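You operate a simulated robot arm through the tools that you are given. There is no shell and no other tool.

The job below is to be done with a simulated robot arm. You get a single attempt, and the scene is never put back.

## Task
Uncap the big keg with the white band, seat and lock its coupler, and open its vent for filling.
Fine: the cap goes on the long steel ledge; nothing drips; the other kegs and caps stay.
Where things are to end (x, y in the base frame): blue keg cap within 6 cm of [40, -26].
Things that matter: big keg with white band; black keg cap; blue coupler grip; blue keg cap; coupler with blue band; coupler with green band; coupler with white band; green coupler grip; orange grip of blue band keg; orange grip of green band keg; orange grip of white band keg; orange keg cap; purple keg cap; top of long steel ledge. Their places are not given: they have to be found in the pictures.

It is judged by the outcome, as a careful person would: the job done as asked, and still so three seconds after it is handed in. It fails if anything else is knocked over, pushed out of place, dropped, spilled or broken. A push-on lid holds only when it is set on centred and level and pressed home; a screw cap is set on level and turned clockwise until tight.

## Robot
A 6-joint arm with a two-finger parallel gripper, fixed in place. Base frame: the origin is at the foot of the arm, x ahead of it, y to its left, z up. Readings come in cm, rad, newtons and seconds.
With the tool pointing down near the work surface it reaches from about 20 to 66 cm from the base axis. Its first joint turns from -1.152 to 1.152 rad. Payload 2.9 kg.
The TCP is the grasp point between the finger pads, 3 cm short of the fingertips. In the tool frame z runs along the fingers and y along their closing line. The gripper opens to 11 cm. The fingers are 2 cm wide and 1 cm thick; the gripper's body (4.8 by 11.2 cm) begins 5.5 cm behind the TCP.
Orientation is that of the tool frame in the base frame, as [roll, pitch, yaw] about the fixed x, y, z axes, in that order (R = Rz(yaw) Ry(pitch) Rx(roll)). With the fingers straight down and closing along the base's y, the tool's x points along the base's -x, its y along +y and its z along -z.

## Interface
- The arm moves only by the tool nudge_tool. Its argument "rows" is text: rows parted by semicolons, each of 6 numbers parted by spaces: the shift along the tool's x, y, z in cm, then the turn, a rotation vector about the tool's x, y, z in rad. In form: tx ty tz ax ay az; .... A call has 1 to 20 rows; each row is the pose to reach, as a shift and turn from the pose commanded when the call began, along the tool's axes at that moment. "jaw" is the finger opening in cm, from 0 to 11, set as the call begins (left out, the last holds). Rows are played at 5 a second. More than 5 cm and 0.15 rad between two rows, or a gripper value outside its range, and nothing of the call is played. A pose out of reach is approached as far as the arm can. The call stops where the force on the tool passes 40 N (or 10 N more than at its start, if that is more) or the arm is blocked; 0.2 s more then pass. The fingers move at their own pace (about 10.8 cm/s each) and stop on an object; they squeeze with about 37 N. The grip force told is the motor's: it shows also when the fingers shut on nothing. Time passes only in rows, and 0.2 s behind the last, so rows that repeat a pose let the fingers close. It gives the time, the measured TCP pose, the force on the tool (base axes), the opening and the grip force at its end, in the units of the frame above (readings bear some noise), with the torque about the TCP (base axes, N m) and any sound that the robot's microphone picked up, and new pictures: "show" is both (left out), scene, wrist or none.
- Cameras (640 x 400 px; columns grow to the right, rows downward): "scene" is fixed at [2.58, 40.9, 139]; the picture's right is [-1.00, -0.08, 0.00], its down [-0.04, 0.52, -0.85] and it looks along [0.06, -0.85, -0.52] (base axes); focal length 306 px, centre (320, 200). "wrist" rides on the gripper at [7.3, 1.7, -10.3] in the tool frame; the picture's right is [-0.23, 0.97, 0.00], its down [-0.76, -0.18, -0.62] and it looks along [-0.61, -0.14, 0.78] (tool axes); focal length 222 px, centre (320, 200).
- measure_at(camera, pixels): for up to 12 pixels [column, row] of the newest picture of that camera ("zoom" is the newest enlarged one), the place [x, y, z] in the base frame of the surface seen there, good to about 0.2 cm. The clock stands still meanwhile.
- zoom(camera, box): a new picture of the part [left, top, right, bottom] of that camera's present view, enlarged. The clock stands still meanwhile.
- close_job(): hands the job in; it is judged then, once.

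Unless the task says otherwise, let go and move clear before handing in.

The tools are called as name(argument=value, ...) on one line, values as JSON. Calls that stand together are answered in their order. nudge_tool: Moves the arm, as the interface text tells. Its arguments: {"type":"object","properties":{"rows":{"type":"string"},"jaw":{"type":"number"},"show":{"type":"string","enum":["both","scene","wrist","none"]}},"required":["rows"]} The other tools are called the same way: measure_at (camera, pixels) gives the place of the surface under pixels of a picture; zoom (camera, box) takes an enlarged picture of a part of a camera's view; close_job () hands the job in.

At the start:

```text
clock: 0.0
ee_pos: [36.36, -20.73, 104.41]
tool_rot: [-3.141, 0.0, -3.141]
force: [-0.5, -0.5, 1.2]
torque: [0.02, 0.01, 0.0]
width: 11.01
gripper_force: 0.1
```

scene: 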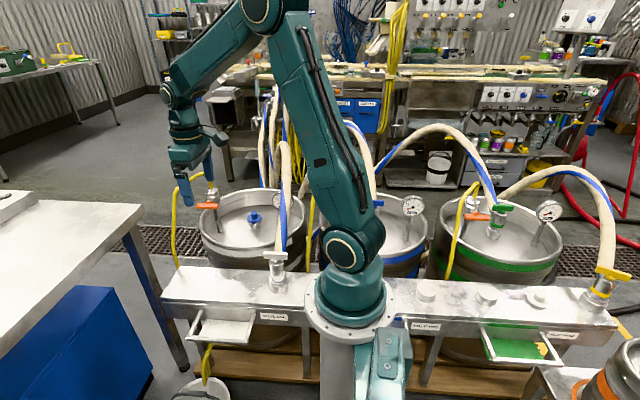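
wrist: 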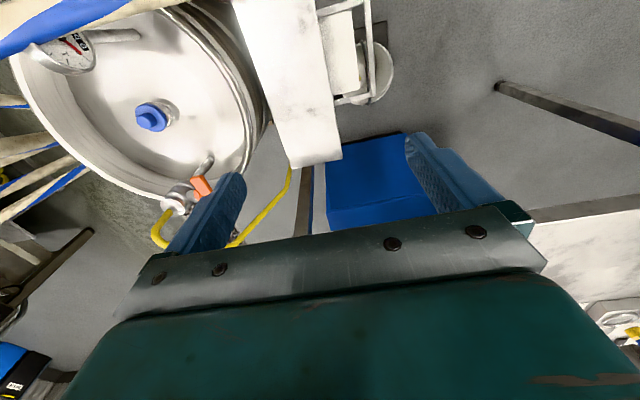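

The scene picture shows a keg with a blue cap at about (254,218), with other kegs to the right; I will zoom in to identify the bands, couplers and grips before moving.

zoom(camera="scene", box=[150, 160, 330, 300])

measure_at(camera="scene", pixels=[[254, 218], [254, 213], [208, 206], [278, 255], [278, 282], [240, 275], [200, 275], [212, 192], [230, 225], [225, 320], [430, 295], [487, 295]])

zoom(camera="scene", box=[340, 160, 640, 400])

zoom(camera="wrist", box=[0, 0, 320, 260])

```text
2.86 times, centred on (240, 230) of scene
```

zoom: 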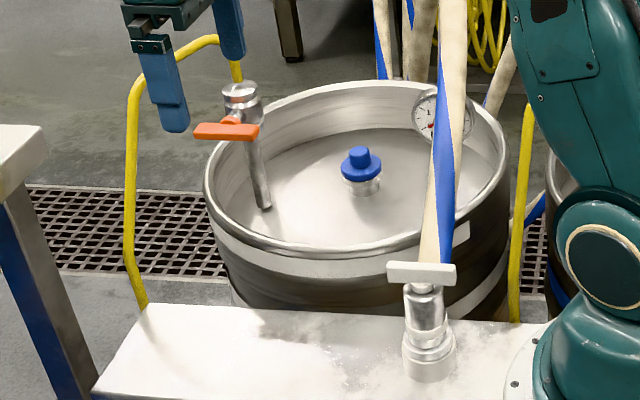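

```text
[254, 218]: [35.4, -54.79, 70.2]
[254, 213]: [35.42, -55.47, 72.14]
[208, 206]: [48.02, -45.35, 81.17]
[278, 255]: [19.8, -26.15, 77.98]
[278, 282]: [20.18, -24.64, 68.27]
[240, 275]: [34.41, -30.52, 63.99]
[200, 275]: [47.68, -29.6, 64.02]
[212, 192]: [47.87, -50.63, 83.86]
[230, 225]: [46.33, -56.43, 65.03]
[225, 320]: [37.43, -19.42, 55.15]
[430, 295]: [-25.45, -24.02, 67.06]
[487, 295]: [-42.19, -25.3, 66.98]
```

```text
1.67 times, centred on (490, 280) of scene
```

zoom: 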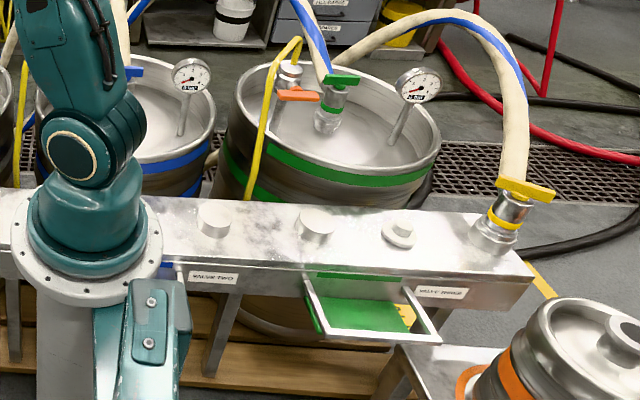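

```text
1.54 times, centred on (160, 130) of wrist
```

zoom: 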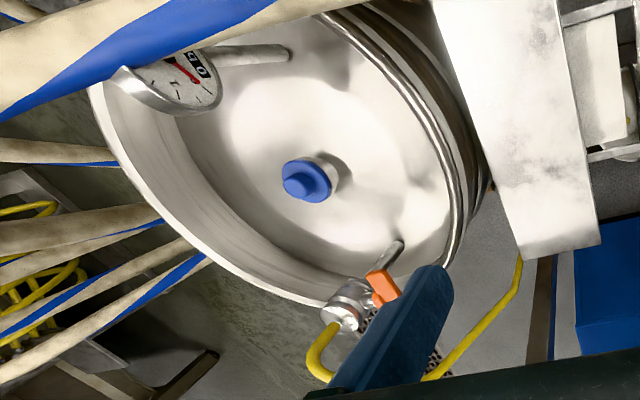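

The white-banded keg sits around (35, -55) with the blue cap on it, its orange vent grip is near (48, -45, 81), and the white coupler is parked on the ledge near (20, -25). I'll zoom in closely on each piece to understand how it works.

zoom(camera="scene", box=[235, 195, 275, 220])

zoom(camera="scene", box=[250, 240, 314, 300])

zoom(camera="scene", box=[190, 175, 238, 235])

zoom(camera="scene", box=[160, 290, 330, 400])

zoom(camera="scene", box=[440, 170, 520, 250])

zoom(camera="scene", box=[350, 170, 450, 250])

```text
16.00 times, centred on (255, 208) of scene
```

zoom: 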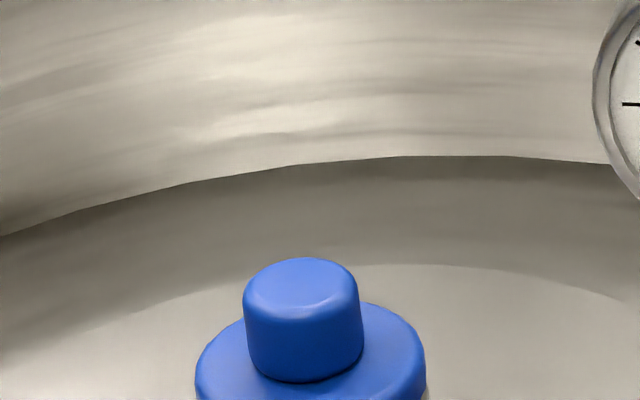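

```text
6.67 times, centred on (282, 270) of scene
```

zoom: 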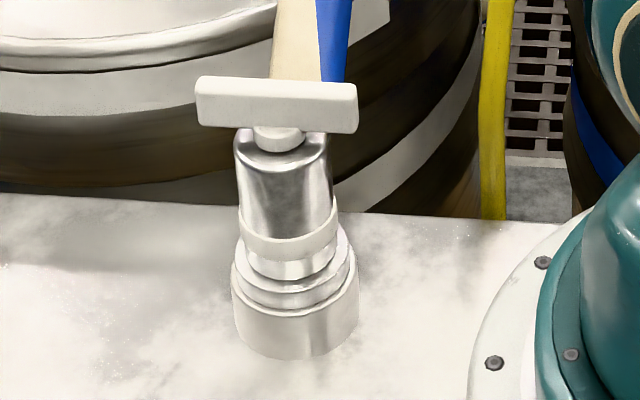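

```text
6.67 times, centred on (214, 205) of scene
```

zoom: 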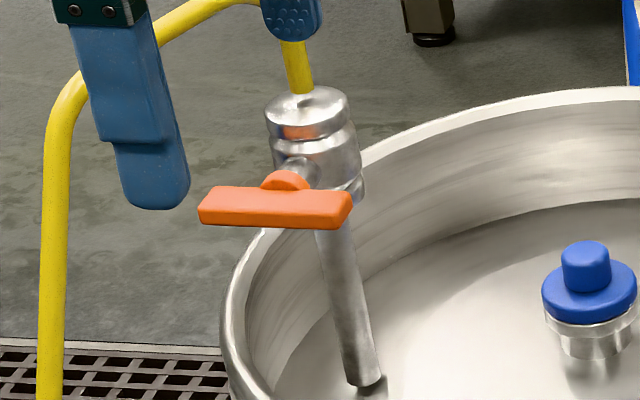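

```text
3.64 times, centred on (245, 345) of scene
```

zoom: 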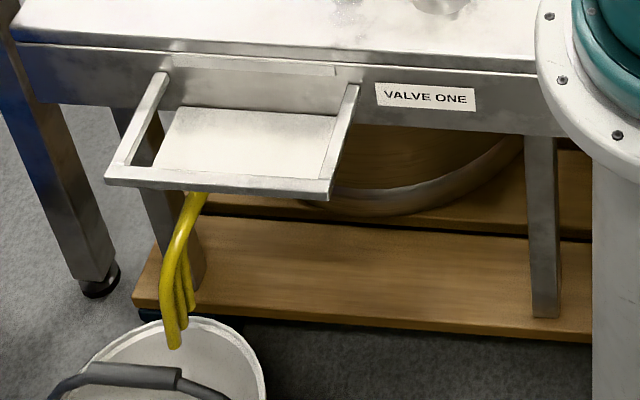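

```text
5.00 times, centred on (480, 210) of scene
```

zoom: 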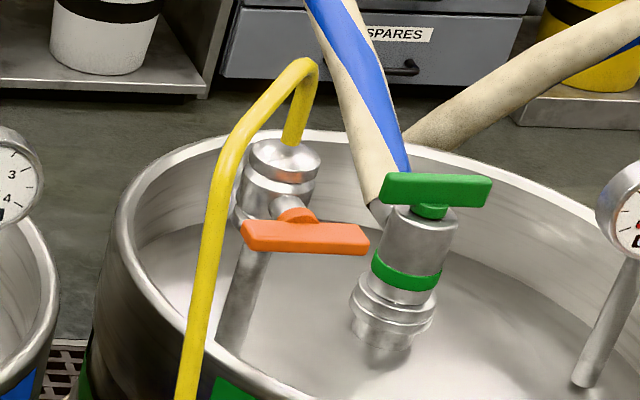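

```text
5.00 times, centred on (400, 210) of scene
```

zoom: 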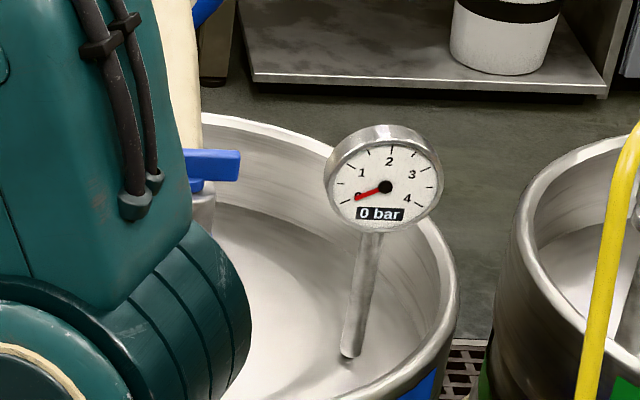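

The blue cap is a flange with a knob, the coupler has a white T-grip on top, and the vent has an orange bar grip. I'll read the pressure gauge on this keg next.

zoom(camera="wrist", box=[20, 20, 120, 90])

zoom(camera="scene", box=[260, 180, 310, 220])

zoom(camera="wrist", box=[110, 80, 230, 220])

zoom(camera="scene", box=[235, 200, 275, 230])

```text
5.71 times, centred on (70, 55) of wrist
```

zoom: 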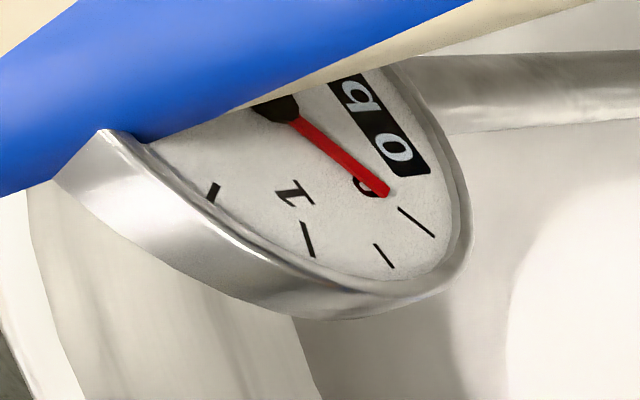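

```text
10.00 times, centred on (285, 200) of scene
```

zoom: 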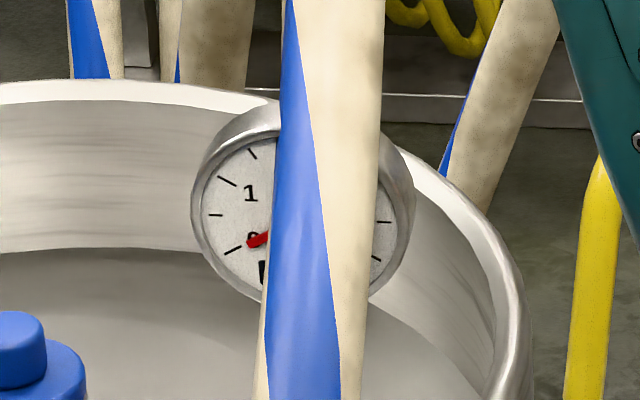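

```text
2.86 times, centred on (170, 150) of wrist
```

zoom: 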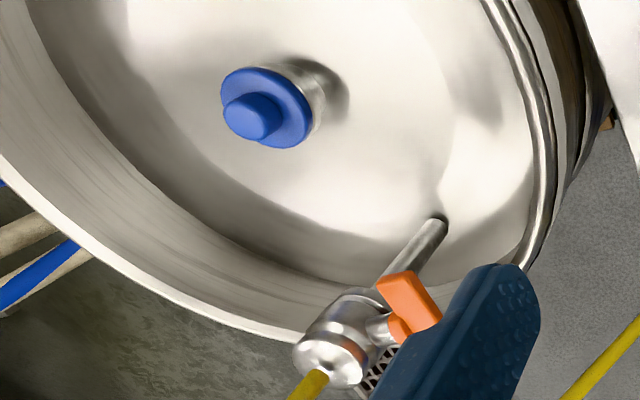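

```text
13.33 times, centred on (255, 215) of scene
```

zoom: 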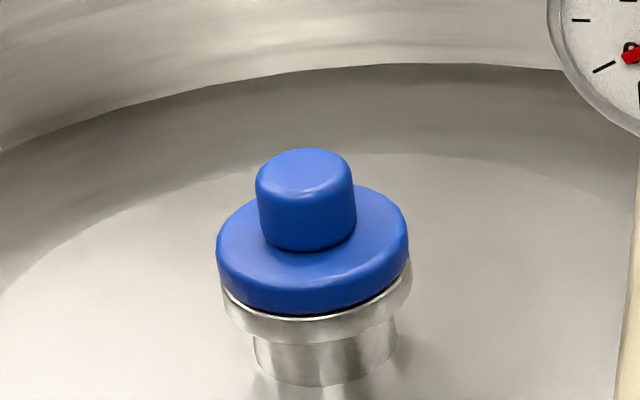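

The gauge reads 0 bar, so there is no pressure to worry about. I'll measure the cap, the neck and the keg rim.

measure_at(camera="zoom", pixels=[[307, 165], [260, 180], [352, 180], [307, 235], [225, 255], [402, 240], [310, 295], [315, 330], [318, 365], [260, 350], [392, 340], [307, 265]])

measure_at(camera="scene", pixels=[[204, 232], [212, 250], [245, 262], [290, 205], [303, 215], [250, 190], [225, 215], [285, 170], [283, 220], [281, 190], [300, 240], [305, 260]])

zoom(camera="scene", box=[255, 240, 303, 270])

```text
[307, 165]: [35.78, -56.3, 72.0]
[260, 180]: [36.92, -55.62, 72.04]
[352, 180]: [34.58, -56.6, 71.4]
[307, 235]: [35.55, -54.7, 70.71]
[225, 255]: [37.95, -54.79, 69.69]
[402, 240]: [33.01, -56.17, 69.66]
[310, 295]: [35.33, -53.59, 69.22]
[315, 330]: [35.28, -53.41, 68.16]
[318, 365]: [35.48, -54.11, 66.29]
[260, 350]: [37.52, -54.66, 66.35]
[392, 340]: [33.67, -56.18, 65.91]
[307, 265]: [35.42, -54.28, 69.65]
```

```text
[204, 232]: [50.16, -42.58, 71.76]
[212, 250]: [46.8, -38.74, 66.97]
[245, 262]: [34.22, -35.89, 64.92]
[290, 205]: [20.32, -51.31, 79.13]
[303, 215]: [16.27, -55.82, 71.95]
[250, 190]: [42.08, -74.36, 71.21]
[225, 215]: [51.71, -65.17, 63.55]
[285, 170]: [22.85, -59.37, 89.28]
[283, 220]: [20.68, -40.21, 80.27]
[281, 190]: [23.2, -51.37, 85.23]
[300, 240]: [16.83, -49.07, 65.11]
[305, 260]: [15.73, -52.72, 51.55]
```

```text
13.33 times, centred on (279, 255) of scene
```

zoom: 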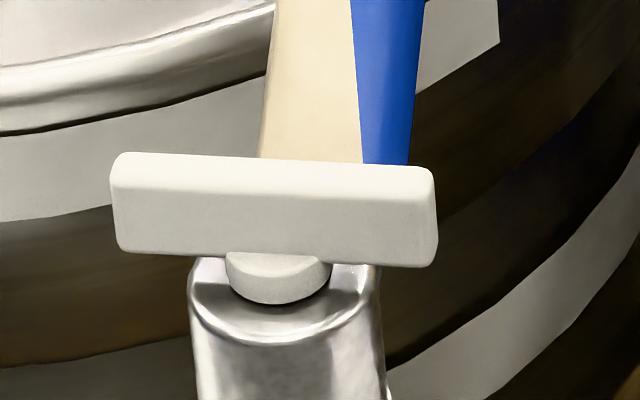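

The cap knob is about 2.4 cm across with its top at z≈72, and the keg rim is also near z≈72. Now I'll measure the coupler's T-grip and body, and the vent grip.

measure_at(camera="zoom", pixels=[[120, 160], [430, 172], [115, 240], [432, 260], [275, 170], [275, 245], [275, 160], [200, 280], [370, 290], [280, 315], [280, 360], [305, 90]])

zoom(camera="scene", box=[255, 265, 303, 295])

```text
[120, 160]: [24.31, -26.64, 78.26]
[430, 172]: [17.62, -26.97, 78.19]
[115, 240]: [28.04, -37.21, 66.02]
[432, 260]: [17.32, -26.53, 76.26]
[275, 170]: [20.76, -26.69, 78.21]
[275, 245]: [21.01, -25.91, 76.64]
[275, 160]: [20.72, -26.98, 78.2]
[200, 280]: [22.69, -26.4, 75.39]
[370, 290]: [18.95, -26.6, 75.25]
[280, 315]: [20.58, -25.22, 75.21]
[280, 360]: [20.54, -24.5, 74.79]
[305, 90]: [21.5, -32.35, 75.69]
```

```text
13.33 times, centred on (279, 280) of scene
```

zoom: 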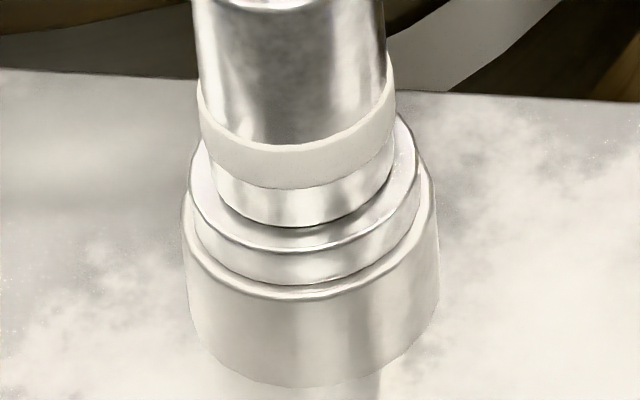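

measure_at(camera="zoom", pixels=[[292, 60], [205, 60], [380, 60], [292, 165], [292, 210], [292, 240], [292, 268], [292, 320], [292, 375], [190, 280], [434, 260], [150, 350]])

zoom(camera="scene", box=[192, 180, 232, 220])

```text
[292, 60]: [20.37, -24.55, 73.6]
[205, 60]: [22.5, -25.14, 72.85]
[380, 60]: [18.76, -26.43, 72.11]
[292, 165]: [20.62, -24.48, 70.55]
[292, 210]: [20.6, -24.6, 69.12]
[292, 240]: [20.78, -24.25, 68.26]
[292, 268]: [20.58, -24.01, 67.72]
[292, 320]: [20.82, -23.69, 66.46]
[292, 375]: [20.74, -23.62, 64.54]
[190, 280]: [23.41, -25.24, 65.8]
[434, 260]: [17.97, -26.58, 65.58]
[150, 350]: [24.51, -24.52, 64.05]
```

```text
10.00 times, centred on (212, 200) of scene
```

zoom: 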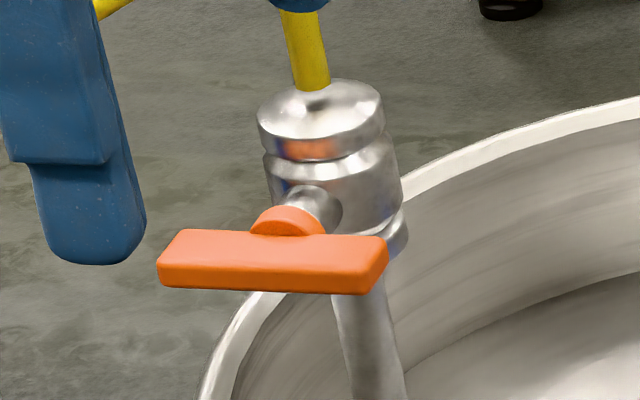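

The coupler's axis is near (20.7, -26.5), with the bar along x. To learn what locked and open look like, I'll measure the grip directions on the other kegs and the vent grip here.

measure_at(camera="zoom", pixels=[[165, 275], [385, 270], [180, 235], [375, 245], [275, 262], [290, 215], [320, 200], [320, 100], [330, 160], [370, 340], [310, 50], [350, 180]])

measure_at(camera="scene", pixels=[[467, 216], [487, 218], [502, 207], [513, 207], [497, 207], [480, 192], [600, 268], [628, 278], [590, 300], [378, 203], [497, 228], [492, 236]])

zoom(camera="scene", box=[570, 255, 640, 315])

```text
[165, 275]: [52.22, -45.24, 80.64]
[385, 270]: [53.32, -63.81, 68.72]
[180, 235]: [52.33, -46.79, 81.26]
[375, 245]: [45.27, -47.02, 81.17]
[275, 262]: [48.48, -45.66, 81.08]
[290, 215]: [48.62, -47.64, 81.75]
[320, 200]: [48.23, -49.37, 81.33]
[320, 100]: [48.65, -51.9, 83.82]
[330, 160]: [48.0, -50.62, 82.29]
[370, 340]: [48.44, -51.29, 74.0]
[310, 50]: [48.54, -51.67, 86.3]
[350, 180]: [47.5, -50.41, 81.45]
```

```text
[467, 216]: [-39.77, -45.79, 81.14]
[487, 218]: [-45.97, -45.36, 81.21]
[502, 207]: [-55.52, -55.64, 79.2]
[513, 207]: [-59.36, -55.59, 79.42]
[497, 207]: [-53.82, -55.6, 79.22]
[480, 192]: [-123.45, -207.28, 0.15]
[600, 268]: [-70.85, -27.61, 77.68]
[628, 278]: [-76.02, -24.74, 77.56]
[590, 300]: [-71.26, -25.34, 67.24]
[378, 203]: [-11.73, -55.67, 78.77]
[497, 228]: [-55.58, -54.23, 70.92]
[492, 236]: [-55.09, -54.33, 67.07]
```

```text
6.67 times, centred on (605, 285) of scene
```

zoom: 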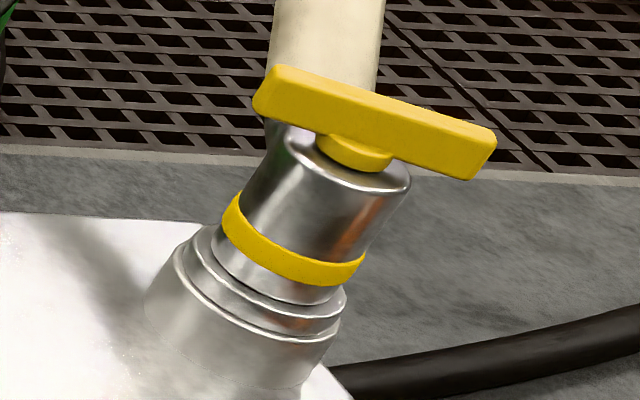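

The vent grip is a bar along x from about x=45 to 52 at (48.5, -46, 81), with a stem pointing along +y. I'll first move over the cap at a safe height and look down.

nudge_tool(rows="0 -3 0 0 0 0; 0 -6 0.5 0 0 0; 0 -9 1 0 0 0; 0 -12 2 0 0 0; 0 -15 3 0 0 0; 0 -18 4 0 0 0; 0 -21 5 0 0 0; 0.2 -24 6 0 0 0; 0.3 -27 7 0 0 0; 0.4 -30 8 0 0 0; 0.5 -32 9 0 0 0; 0.6 -34 10 0 0 0; 0.6 -35 11 0 0 0; 0.6 -35.2 12 0 0 0; 0.6 -35.2 12 0 0 0")

```text
clock: 3.2
ee_pos: [35.72, -56.08, 92.4]
tool_rot: [-3.14, 0.001, -3.141]
force: [-0.1, 0.6, -0.2]
torque: [0.02, -0.01, 0.01]
width: 11.0
gripper_force: 0.1
```

scene: 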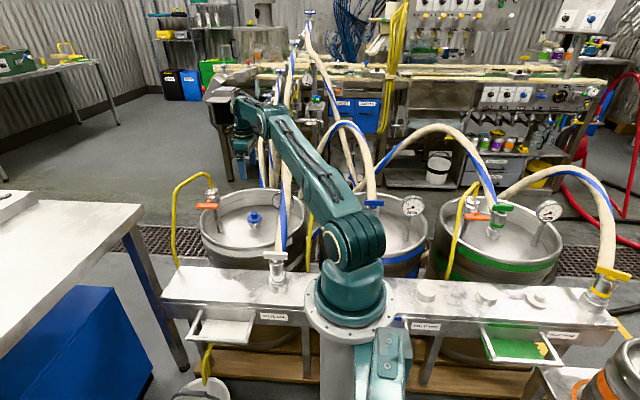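
wrist: 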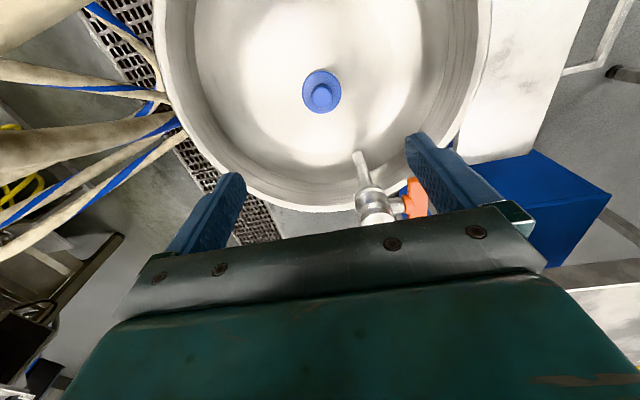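

The gripper is above the cap, which appears at about (321,95) in the wrist view. I'll measure it precisely from here.

zoom(camera="wrist", box=[281, 60, 361, 130])

measure_at(camera="wrist", pixels=[[322, 96], [313, 92], [331, 97], [321, 104], [304, 90], [340, 90], [320, 72], [322, 112], [370, 205], [415, 198], [222, 175], [450, 100]])

```text
5.71 times, centred on (321, 95) of wrist
```

zoom: 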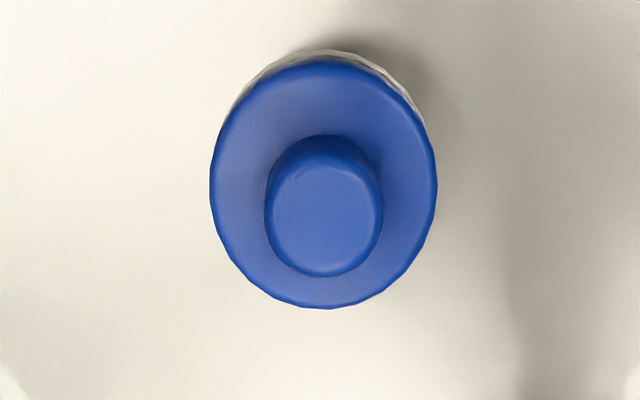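

```text
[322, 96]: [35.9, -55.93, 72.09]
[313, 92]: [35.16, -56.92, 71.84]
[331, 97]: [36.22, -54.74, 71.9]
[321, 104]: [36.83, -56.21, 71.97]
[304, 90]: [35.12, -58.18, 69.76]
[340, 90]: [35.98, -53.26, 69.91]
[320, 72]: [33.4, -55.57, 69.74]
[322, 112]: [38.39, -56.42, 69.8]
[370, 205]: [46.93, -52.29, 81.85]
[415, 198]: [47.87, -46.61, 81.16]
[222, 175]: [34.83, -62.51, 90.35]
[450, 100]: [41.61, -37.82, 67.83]
```

The cap's centre is about (35.8, -55.9), with the knob top at 72.05 and the flange top at 69.8. I'll lower until the fingertips are just above the flange, around the knob.

nudge_tool(rows="0 0.05 3 0 0 0; 0 0.1 6 0 0 0; -0.05 0.15 9 0 0 0; -0.05 0.15 12 0 0 0; -0.05 0.15 14.5 0 0 0; -0.05 0.15 16.5 0 0 0; -0.05 0.15 17.8 0 0 0; -0.05 0.15 18.6 0 0 0; -0.05 0.15 19.1 0 0 0; -0.05 0.15 19.1 0 0 0", jaw=6)

```text
clock: 5.4
ee_pos: [35.55, -55.9, 73.38]
tool_rot: [-3.141, 0.0, 3.141]
force: [0.6, -0.2, -0.6]
torque: [0.01, -0.04, -0.01]
width: 6.0
gripper_force: 0.0
```

scene: 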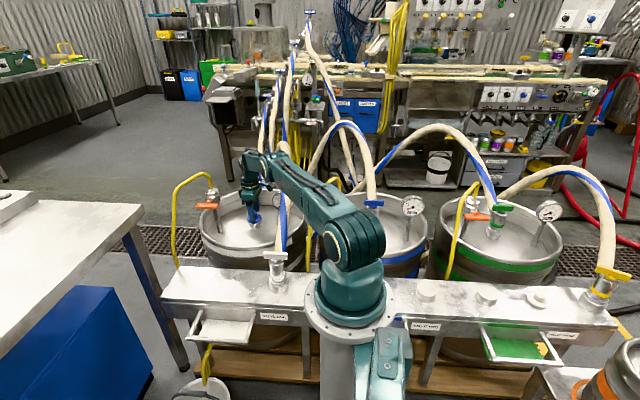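
wrist: 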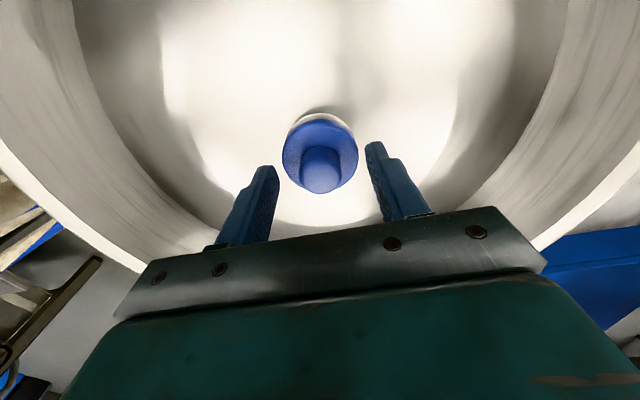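

The fingers straddle the cap knob; I'll check their height and alignment against it.

measure_at(camera="wrist", pixels=[[265, 170], [372, 145], [378, 150], [272, 172], [320, 180], [320, 190], [321, 155], [285, 150], [357, 155], [320, 120]])

zoom(camera="wrist", box=[220, 90, 420, 230])

zoom(camera="scene", box=[225, 180, 285, 230])

```text
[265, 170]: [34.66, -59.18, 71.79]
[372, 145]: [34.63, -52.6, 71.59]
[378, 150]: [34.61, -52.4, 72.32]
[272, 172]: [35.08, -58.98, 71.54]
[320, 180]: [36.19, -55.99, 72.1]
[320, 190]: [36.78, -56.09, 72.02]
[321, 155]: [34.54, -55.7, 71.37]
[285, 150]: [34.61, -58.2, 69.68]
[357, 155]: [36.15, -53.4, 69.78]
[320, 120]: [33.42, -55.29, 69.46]
```

```text
2.86 times, centred on (320, 160) of wrist
```

zoom: 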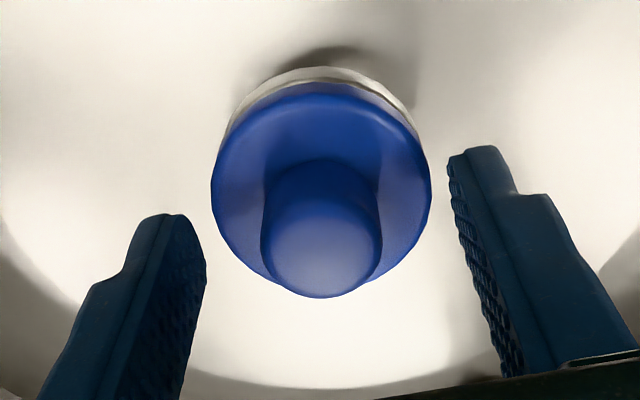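

```text
8.00 times, centred on (255, 205) of scene
```

zoom: 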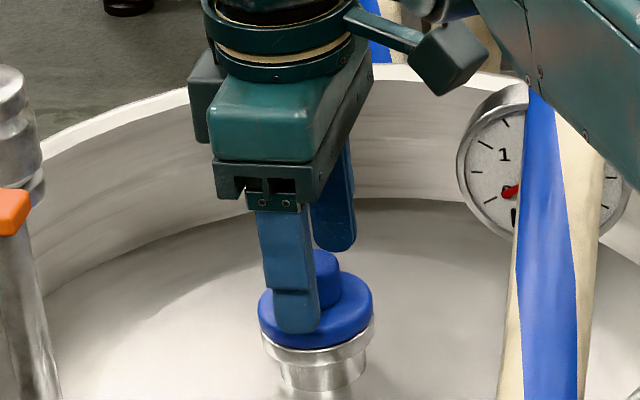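

Both fingers are centred on the knob in y. I'll shift 0.2 cm in x, lower 0.25 cm, and close on the knob.

nudge_tool(rows="-0.2 0 0.1 0 0 0; -0.2 0 0.25 0 0 0; -0.2 0 0.25 0 0 0", show="none")

nudge_tool(rows="0 0 0 0 0 0; 0 0 0 0 0 0; 0 0 0 0 0 0; 0 0 0 0 0 0; 0 0 0 0 0 0", jaw=0)

```text
clock: 6.2
ee_pos: [35.96, -55.9, 73.08]
tool_rot: [-3.14, 0.001, 3.141]
force: [0.1, 0.3, 0.7]
torque: [0.01, -0.01, 0.01]
width: 5.99
gripper_force: 0.1
```

```text
clock: 7.4
ee_pos: [35.93, -55.89, 73.09]
tool_rot: [-3.141, 0.0, -3.141]
force: [0.7, 0.7, 0.2]
torque: [0.03, -0.02, -0.02]
width: 2.57
gripper_force: 37.1
```

scene: 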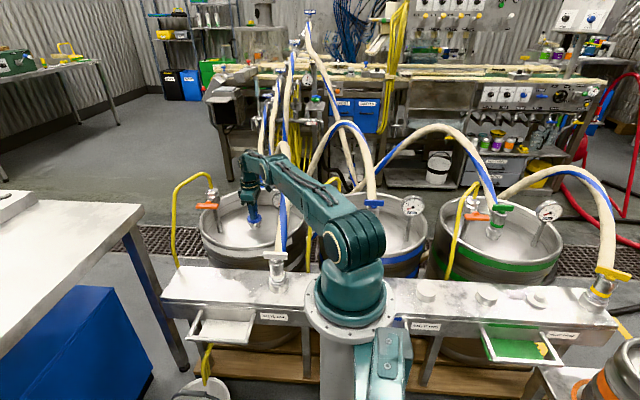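
wrist: 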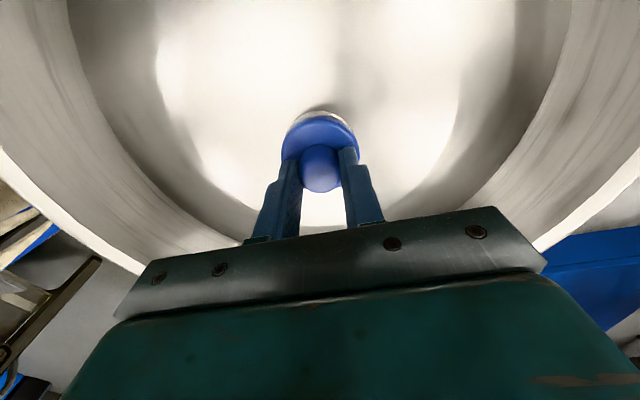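

The grip holds on the knob with 2.57 cm opening and 37 N. I'll try a gentle lift to see whether it's push-on or screwed.

nudge_tool(rows="0 0 -0.1 0 0 0; 0 0 -0.2 0 0 0; 0 0 -0.3 0 0 0", show="none")

```text
clock: 8.2
ee_pos: [35.85, -55.92, 73.44]
tool_rot: [3.141, -0.002, -3.141]
force: [-0.1, 0.6, 0.4]
torque: [0.0, -0.01, 0.02]
width: 2.56
gripper_force: 37.3
```

It moved up 0.3 cm with almost no force. I'll look at whether the cap came with it.

zoom(camera="wrist", box=[260, 80, 380, 210])

zoom(camera="scene", box=[235, 195, 275, 235])

```text
3.08 times, centred on (320, 145) of wrist
```

zoom: 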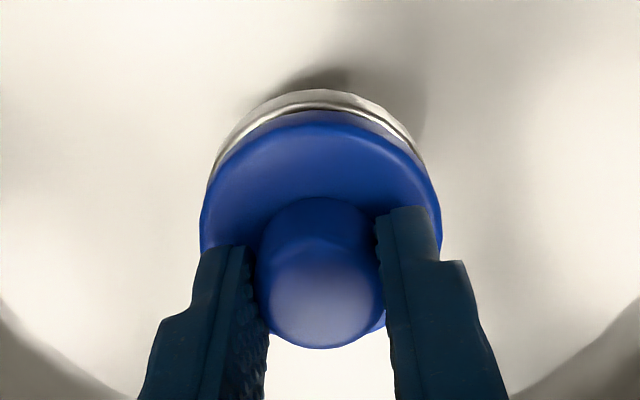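

```text
10.00 times, centred on (255, 215) of scene
```

zoom: 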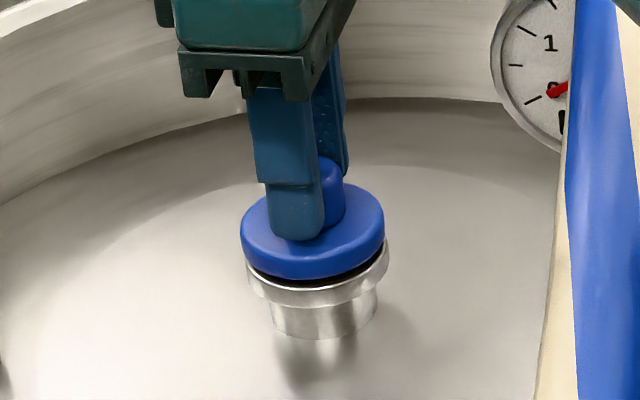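

The cap lifts freely, with a gap showing beneath it. I'll keep lifting straight up, slowly at first.

nudge_tool(rows="0 0 -0.3 0 0 0; 0 0 -0.7 0 0 0; 0 0 -1.2 0 0 0; 0 0 -2 0 0 0; 0 0 -3 0 0 0; 0 0 -4.5 0 0 0; 0 0 -6.5 0 0 0; 0 0 -8.5 0 0 0; 0 0 -10.5 0 0 0; 0 0 -12 0 0 0; 0 0 -13 0 0 0")

```text
clock: 10.6
ee_pos: [35.87, -56.06, 86.56]
tool_rot: [3.141, 0.002, 3.141]
force: [0.1, 0.3, 0.0]
torque: [-0.01, 0.01, -0.01]
width: 2.57
gripper_force: 36.8
```

scene: 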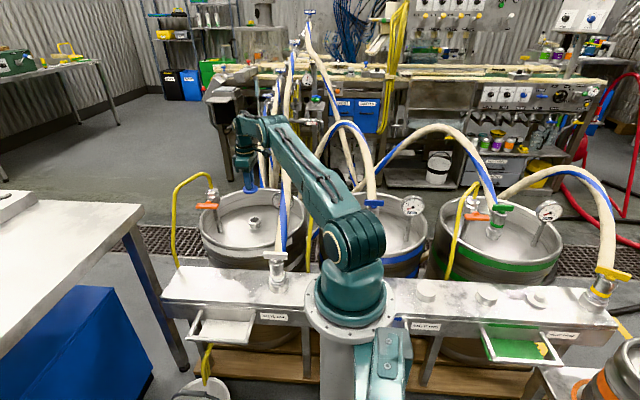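
wrist: 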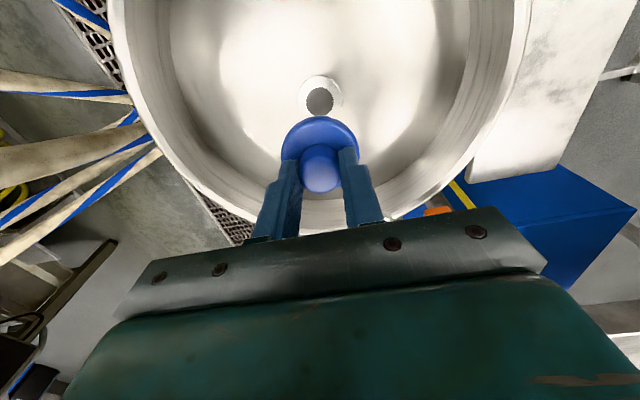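

The cap is off and held; the neck's bore shows at (320,100) in the wrist view and (254,221) in the scene. I'll measure the neck and check the cap's underside before moving.

zoom(camera="scene", box=[230, 160, 270, 240])

zoom(camera="wrist", box=[280, 70, 360, 125])

measure_at(camera="zoom", pixels=[[180, 240], [320, 45], [490, 240], [320, 100], [320, 300], [250, 200], [410, 200]])

measure_at(camera="scene", pixels=[[170, 290], [195, 270], [185, 300], [220, 300], [210, 285], [235, 290], [205, 295], [190, 265], [250, 300], [255, 275], [247, 192], [247, 186]])

```text
5.00 times, centred on (250, 200) of scene
```

zoom: 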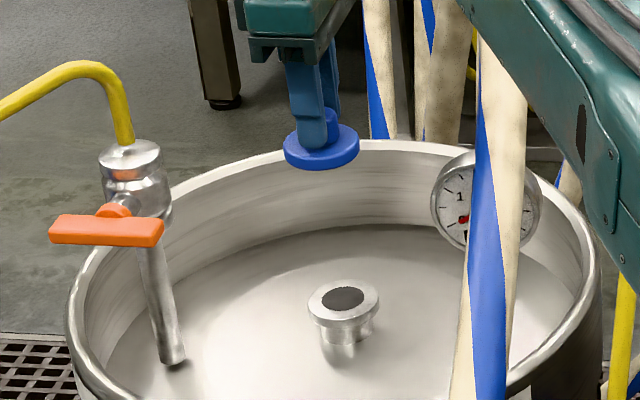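

```text
7.27 times, centred on (320, 98) of wrist
```

zoom: 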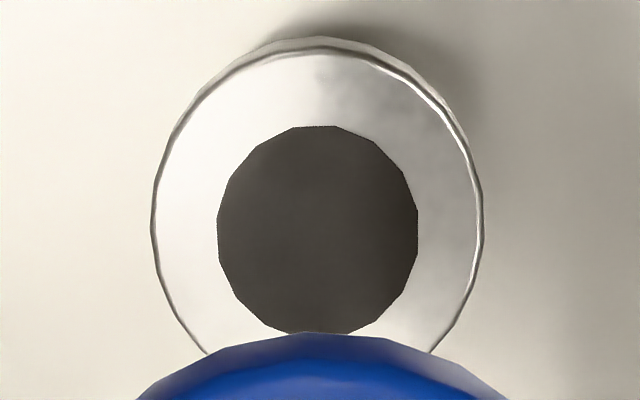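

```text
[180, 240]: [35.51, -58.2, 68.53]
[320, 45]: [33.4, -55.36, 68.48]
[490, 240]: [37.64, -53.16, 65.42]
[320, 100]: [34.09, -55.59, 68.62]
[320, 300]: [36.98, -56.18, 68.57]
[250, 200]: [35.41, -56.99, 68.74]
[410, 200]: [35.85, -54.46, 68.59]
```

```text
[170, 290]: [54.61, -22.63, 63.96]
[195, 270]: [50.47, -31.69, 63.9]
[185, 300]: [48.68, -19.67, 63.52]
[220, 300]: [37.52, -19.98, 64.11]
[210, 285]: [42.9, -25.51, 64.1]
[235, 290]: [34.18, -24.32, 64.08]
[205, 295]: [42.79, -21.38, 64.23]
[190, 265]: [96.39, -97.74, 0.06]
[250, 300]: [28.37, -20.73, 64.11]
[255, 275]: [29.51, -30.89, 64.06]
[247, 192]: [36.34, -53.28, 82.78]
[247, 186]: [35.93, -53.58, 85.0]
```

The neck top is at z=68.6 and the cap's underside is flat, about 4.5 cm below the TCP. I'll carry the cap over to (40, -26) above the ledge.

nudge_tool(rows="0 2 0 0 0 0; 0 4.5 0 0 0 0; 0 7 0 0 0 0; 0 9.5 0 0 0 0; 0 12 0 0 0 0; 0 14.5 0 0 0 0; -0.5 17 0 0 0 0; -1 19.5 0.5 0 0 0; -2 22 1.5 0 0 0; -3 24.5 3 0 0 0; -3.6 27 4.5 0 0 0; -4.1 29 6.5 0 0 0; -4.1 30 8.5 0 0 0; -4.1 30 10.5 0 0 0; -4.1 30 12 0 0 0; -4.1 30 12 0 0 0")

```text
clock: 14.0
ee_pos: [39.91, -25.95, 74.49]
tool_rot: [3.141, 0.001, 3.141]
force: [0.5, 0.6, 0.2]
torque: [0.05, 0.0, 0.02]
width: 2.55
gripper_force: 37.1
```

scene: 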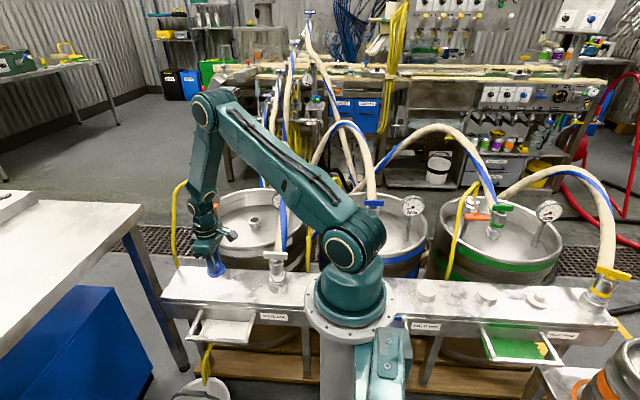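
wrist: 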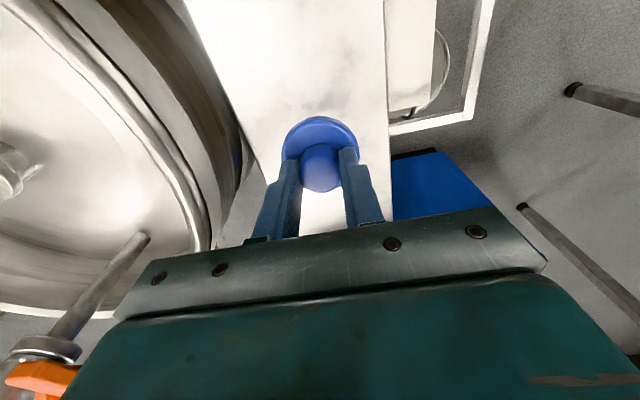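

The cap is above the spot on the ledge at (40, -26). I'll lower it until it just touches.

nudge_tool(rows="0 0 1.5 0 0 0; 0 0 3 0 0 0; 0 0 4.2 0 0 0; 0 0 5 0 0 0; 0 0 5.4 0 0 0; 0 0 5.6 0 0 0; 0 0 5.7 0 0 0; 0 0 5.8 0 0 0; 0 0 5.9 0 0 0; 0 0 5.9 0 0 0", show="none")

```text
clock: 16.2
ee_pos: [40.19, -26.04, 68.54]
tool_rot: [-3.14, 0.002, 3.141]
force: [-1.8, 1.5, 12.6]
torque: [0.01, 0.14, 0.05]
width: 2.56
gripper_force: 36.7
```

Contact shows at 12.6 N, so the cap is on the ledge. I'll ease up slightly, then open.

nudge_tool(rows="0 0 -0.08 0 0 0; 0 0 -0.08 0 0 0", show="none")

nudge_tool(rows="0 0 0 0 0 0; 0 0 0 0 0 0; 0 0 0 0 0 0", jaw=6, show="both")

```text
clock: 16.8
ee_pos: [40.05, -25.94, 68.53]
tool_rot: [-3.142, -0.001, -3.141]
force: [0.6, 0.1, 0.3]
torque: [0.03, -0.04, 0.01]
width: 2.59
gripper_force: 36.7
```

```text
clock: 17.6
ee_pos: [40.06, -25.98, 68.64]
tool_rot: [-3.141, 0.0, 3.14]
force: [0.2, 0.3, 0.1]
torque: [0.04, 0.01, 0.0]
width: 5.98
gripper_force: 0.0
```

scene: 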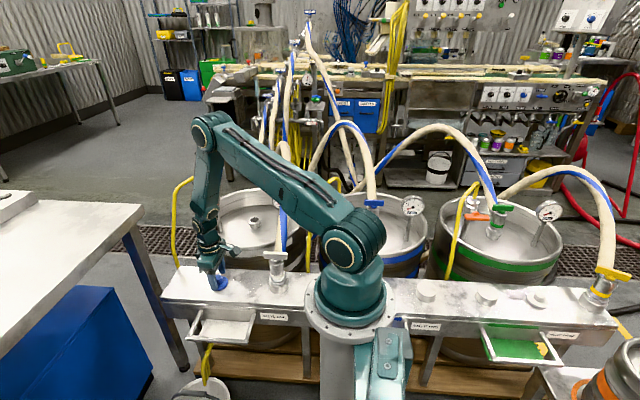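
wrist: 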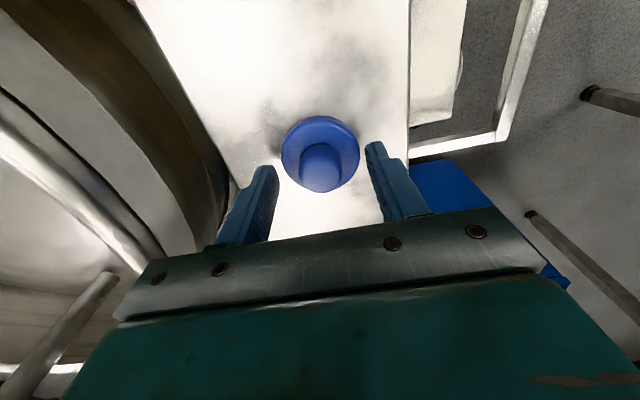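

The cap stands on the ledge, released. I'll rise and move to a viewpoint above the parked coupler.

nudge_tool(rows="0 0 -1 0 0 0; 0 0 -2.5 0 0 0; 0 0 -5 0 0 0; 0 0 -8 0 0 0; 0 0 -11 0 0 0; 0 0 -14 0 0 0; 0 0 -17 0 0 0; 0 0 -20 0 0 0; 2 0 -22 0 0 0; 4 0 -23 0 0 0; 6 0 -24 0 0 0; 8 0 -24 0 0 0; 10 0 -24 0 0 0; 12 -0.2 -24 0 0 0; 14 -0.3 -24 0 0 0; 14 -0.3 -24 0 0 0", jaw=6)

```text
clock: 21.0
ee_pos: [25.91, -26.27, 92.73]
tool_rot: [-3.141, 0.0, -3.141]
force: [-0.1, 0.0, -0.9]
torque: [0.02, 0.01, 0.04]
width: 6.0
gripper_force: 0.1
```

scene: 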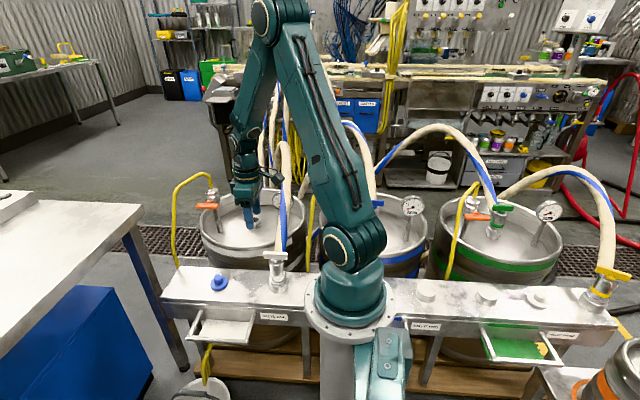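
wrist: 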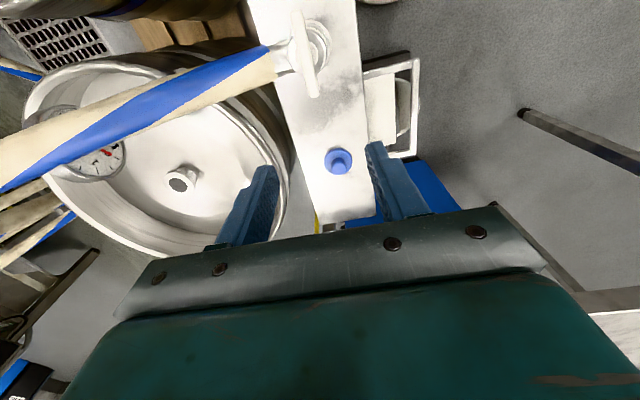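

The coupler and its hose are visible at (305,55) in the wrist view, and the cap sits on the ledge at (338,160). I'll measure the hose path, the cap's place and the coupler from here.

zoom(camera="wrist", box=[240, 0, 380, 110])

measure_at(camera="wrist", pixels=[[270, 62], [240, 80], [200, 100], [150, 122], [100, 145], [50, 165], [10, 180], [312, 90], [299, 20], [338, 160], [290, 55], [318, 45]])

```text
3.64 times, centred on (310, 55) of wrist
```

zoom: 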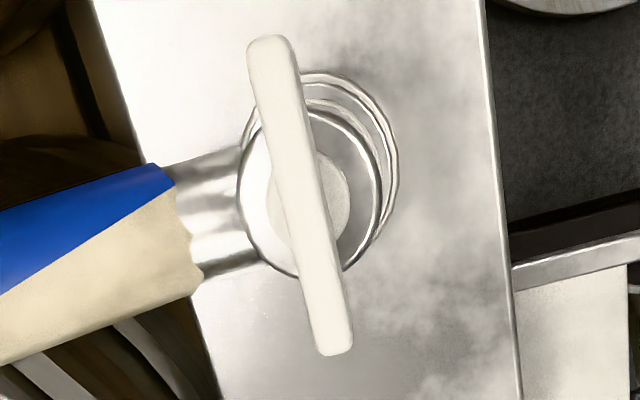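

```text
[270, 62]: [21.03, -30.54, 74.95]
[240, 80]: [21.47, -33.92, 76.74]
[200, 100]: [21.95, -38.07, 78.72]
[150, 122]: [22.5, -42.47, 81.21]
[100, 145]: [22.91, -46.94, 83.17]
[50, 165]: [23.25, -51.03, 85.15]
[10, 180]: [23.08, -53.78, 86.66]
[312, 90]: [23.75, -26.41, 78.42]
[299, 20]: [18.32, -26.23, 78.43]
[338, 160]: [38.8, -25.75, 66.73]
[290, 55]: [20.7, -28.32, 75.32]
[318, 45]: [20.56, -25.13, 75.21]
```

The T-bar is centred near (20.85, -26.35) with its top at 78.4, and the nozzle and hose lead off toward -y below it. I'll move above the bar and look again before descending.

nudge_tool(rows="1.5 0 1 0 0 0; 3 0 2 0 0 0; 4.2 -0.05 3 0 0 0; 5.06 -0.08 4 0 0 0; 5.06 -0.08 5.5 0 0 0; 5.06 -0.08 7 0 0 0; 5.06 -0.08 8.5 0 0 0; 5.06 -0.08 9.5 0 0 0; 5.06 -0.08 9.5 0 0 0", jaw=5)

```text
clock: 23.0
ee_pos: [20.9, -26.37, 83.06]
tool_rot: [3.141, 0.0, -3.141]
force: [-0.3, -0.1, 0.0]
torque: [-0.01, 0.0, 0.01]
width: 4.98
gripper_force: 0.0
```

scene: 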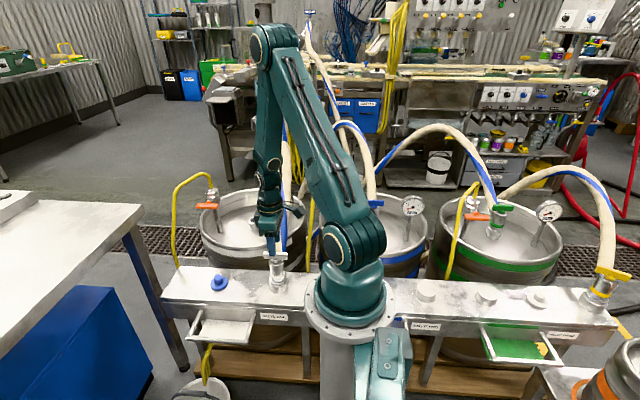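
wrist: 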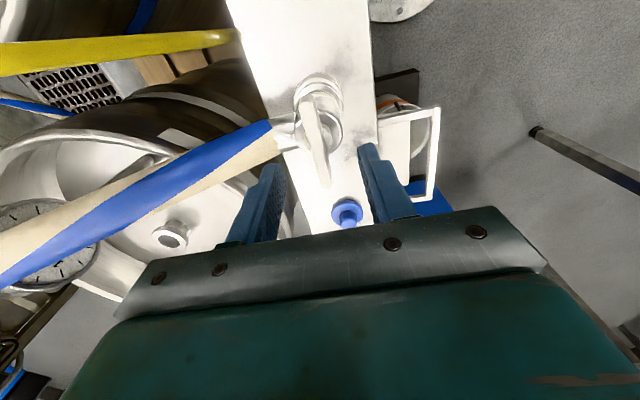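

The bar is between the fingers at (315,130) in the wrist view. I'll measure its ends once more from this close view.

zoom(camera="wrist", box=[240, 60, 400, 200])

measure_at(camera="zoom", pixels=[[330, 470], [290, 150], [310, 180], [330, 240], [348, 300], [280, 230], [310, 320], [355, 350], [230, 240], [200, 270], [360, 180], [270, 110]])

```text
2.86 times, centred on (320, 130) of wrist
```

zoom: 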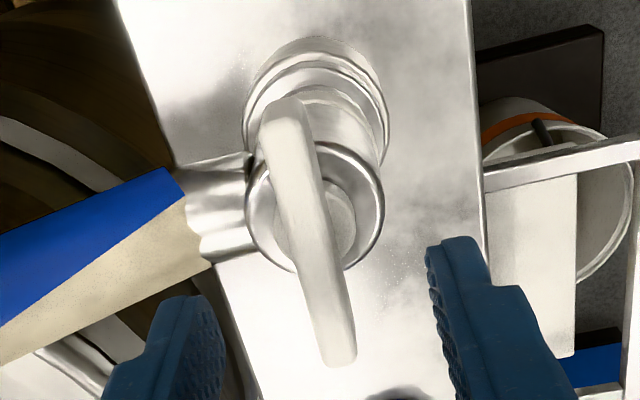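

```text
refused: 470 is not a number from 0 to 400
```

measure_at(camera="zoom", pixels=[[335, 355], [285, 110], [305, 180], [275, 180], [315, 230], [285, 230], [312, 320], [345, 320], [220, 240], [190, 270], [365, 220], [345, 215]])

```text
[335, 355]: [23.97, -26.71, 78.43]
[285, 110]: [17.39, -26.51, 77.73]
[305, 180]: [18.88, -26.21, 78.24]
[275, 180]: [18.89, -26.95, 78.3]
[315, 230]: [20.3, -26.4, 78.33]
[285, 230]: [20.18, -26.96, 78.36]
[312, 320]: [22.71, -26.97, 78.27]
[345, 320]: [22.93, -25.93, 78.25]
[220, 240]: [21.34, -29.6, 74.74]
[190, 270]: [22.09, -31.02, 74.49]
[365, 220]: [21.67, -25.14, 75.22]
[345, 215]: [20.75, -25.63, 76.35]
```

The bar is centred at about (20.8, -26.5). I'll descend to put the fingertips around it, just above the body top at 75.2, then close.

nudge_tool(rows="0.05 -0.1 1 0 0 0; 0.05 -0.12 2 0 0 0; 0.05 -0.12 3 0 0 0; 0.05 -0.12 3.7 0 0 0; 0.05 -0.12 4.1 0 0 0; 0.05 -0.12 4.1 0 0 0", jaw=5, show="none")

nudge_tool(rows="0 0 0 0 0 0; 0 0 0 0 0 0; 0 0 0 0 0 0; 0 0 0 0 0 0; 0 0 0 0 0 0", jaw=0)

```text
clock: 24.4
ee_pos: [20.95, -26.35, 79.01]
tool_rot: [3.141, -0.001, -3.141]
force: [0.5, 0.0, 0.6]
torque: [0.02, -0.02, -0.02]
width: 5.01
gripper_force: 0.0
```

```text
clock: 25.6
ee_pos: [20.8, -26.52, 79.0]
tool_rot: [3.141, 0.0, -3.141]
force: [-0.7, -2.6, 0.1]
torque: [-0.21, -0.03, 0.01]
width: 1.03
gripper_force: 36.8
```

scene: 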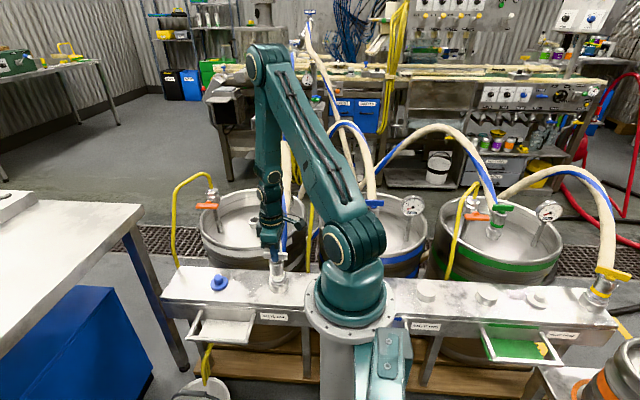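
wrist: 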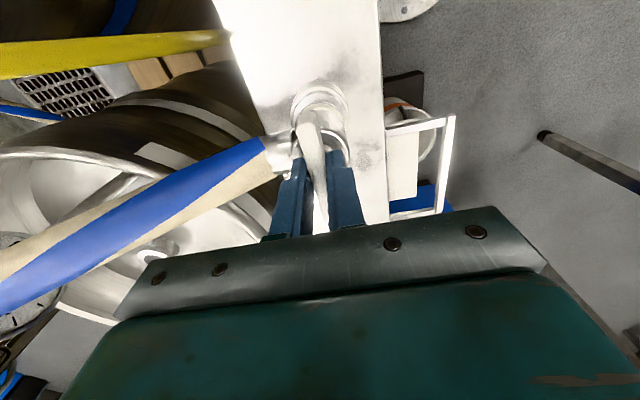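

The bar is gripped at 1.03 cm. I'll lift gently to see whether the coupler comes free of its post.

nudge_tool(rows="0 -0.05 -0.1 0 0 0; 0 -0.1 -0.25 0 0 0; 0 -0.1 -0.4 0 0 0; 0 -0.1 -0.5 0 0 0")

```text
clock: 26.6
ee_pos: [20.9, -26.7, 79.51]
tool_rot: [-3.141, 0.002, 3.142]
force: [-0.7, -0.3, -10.3]
torque: [-0.03, 0.07, 0.0]
width: 1.05
gripper_force: 37.0
```

scene: 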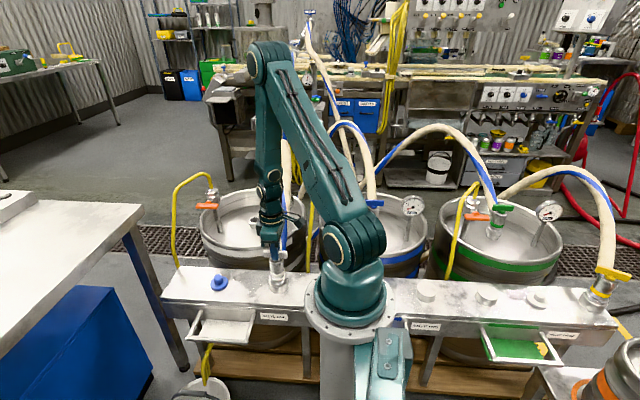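
wrist: 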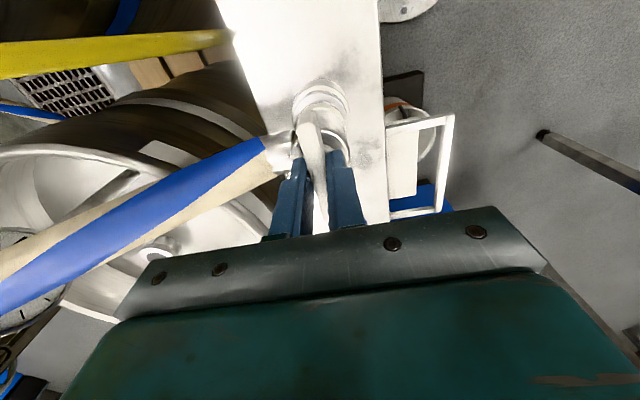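

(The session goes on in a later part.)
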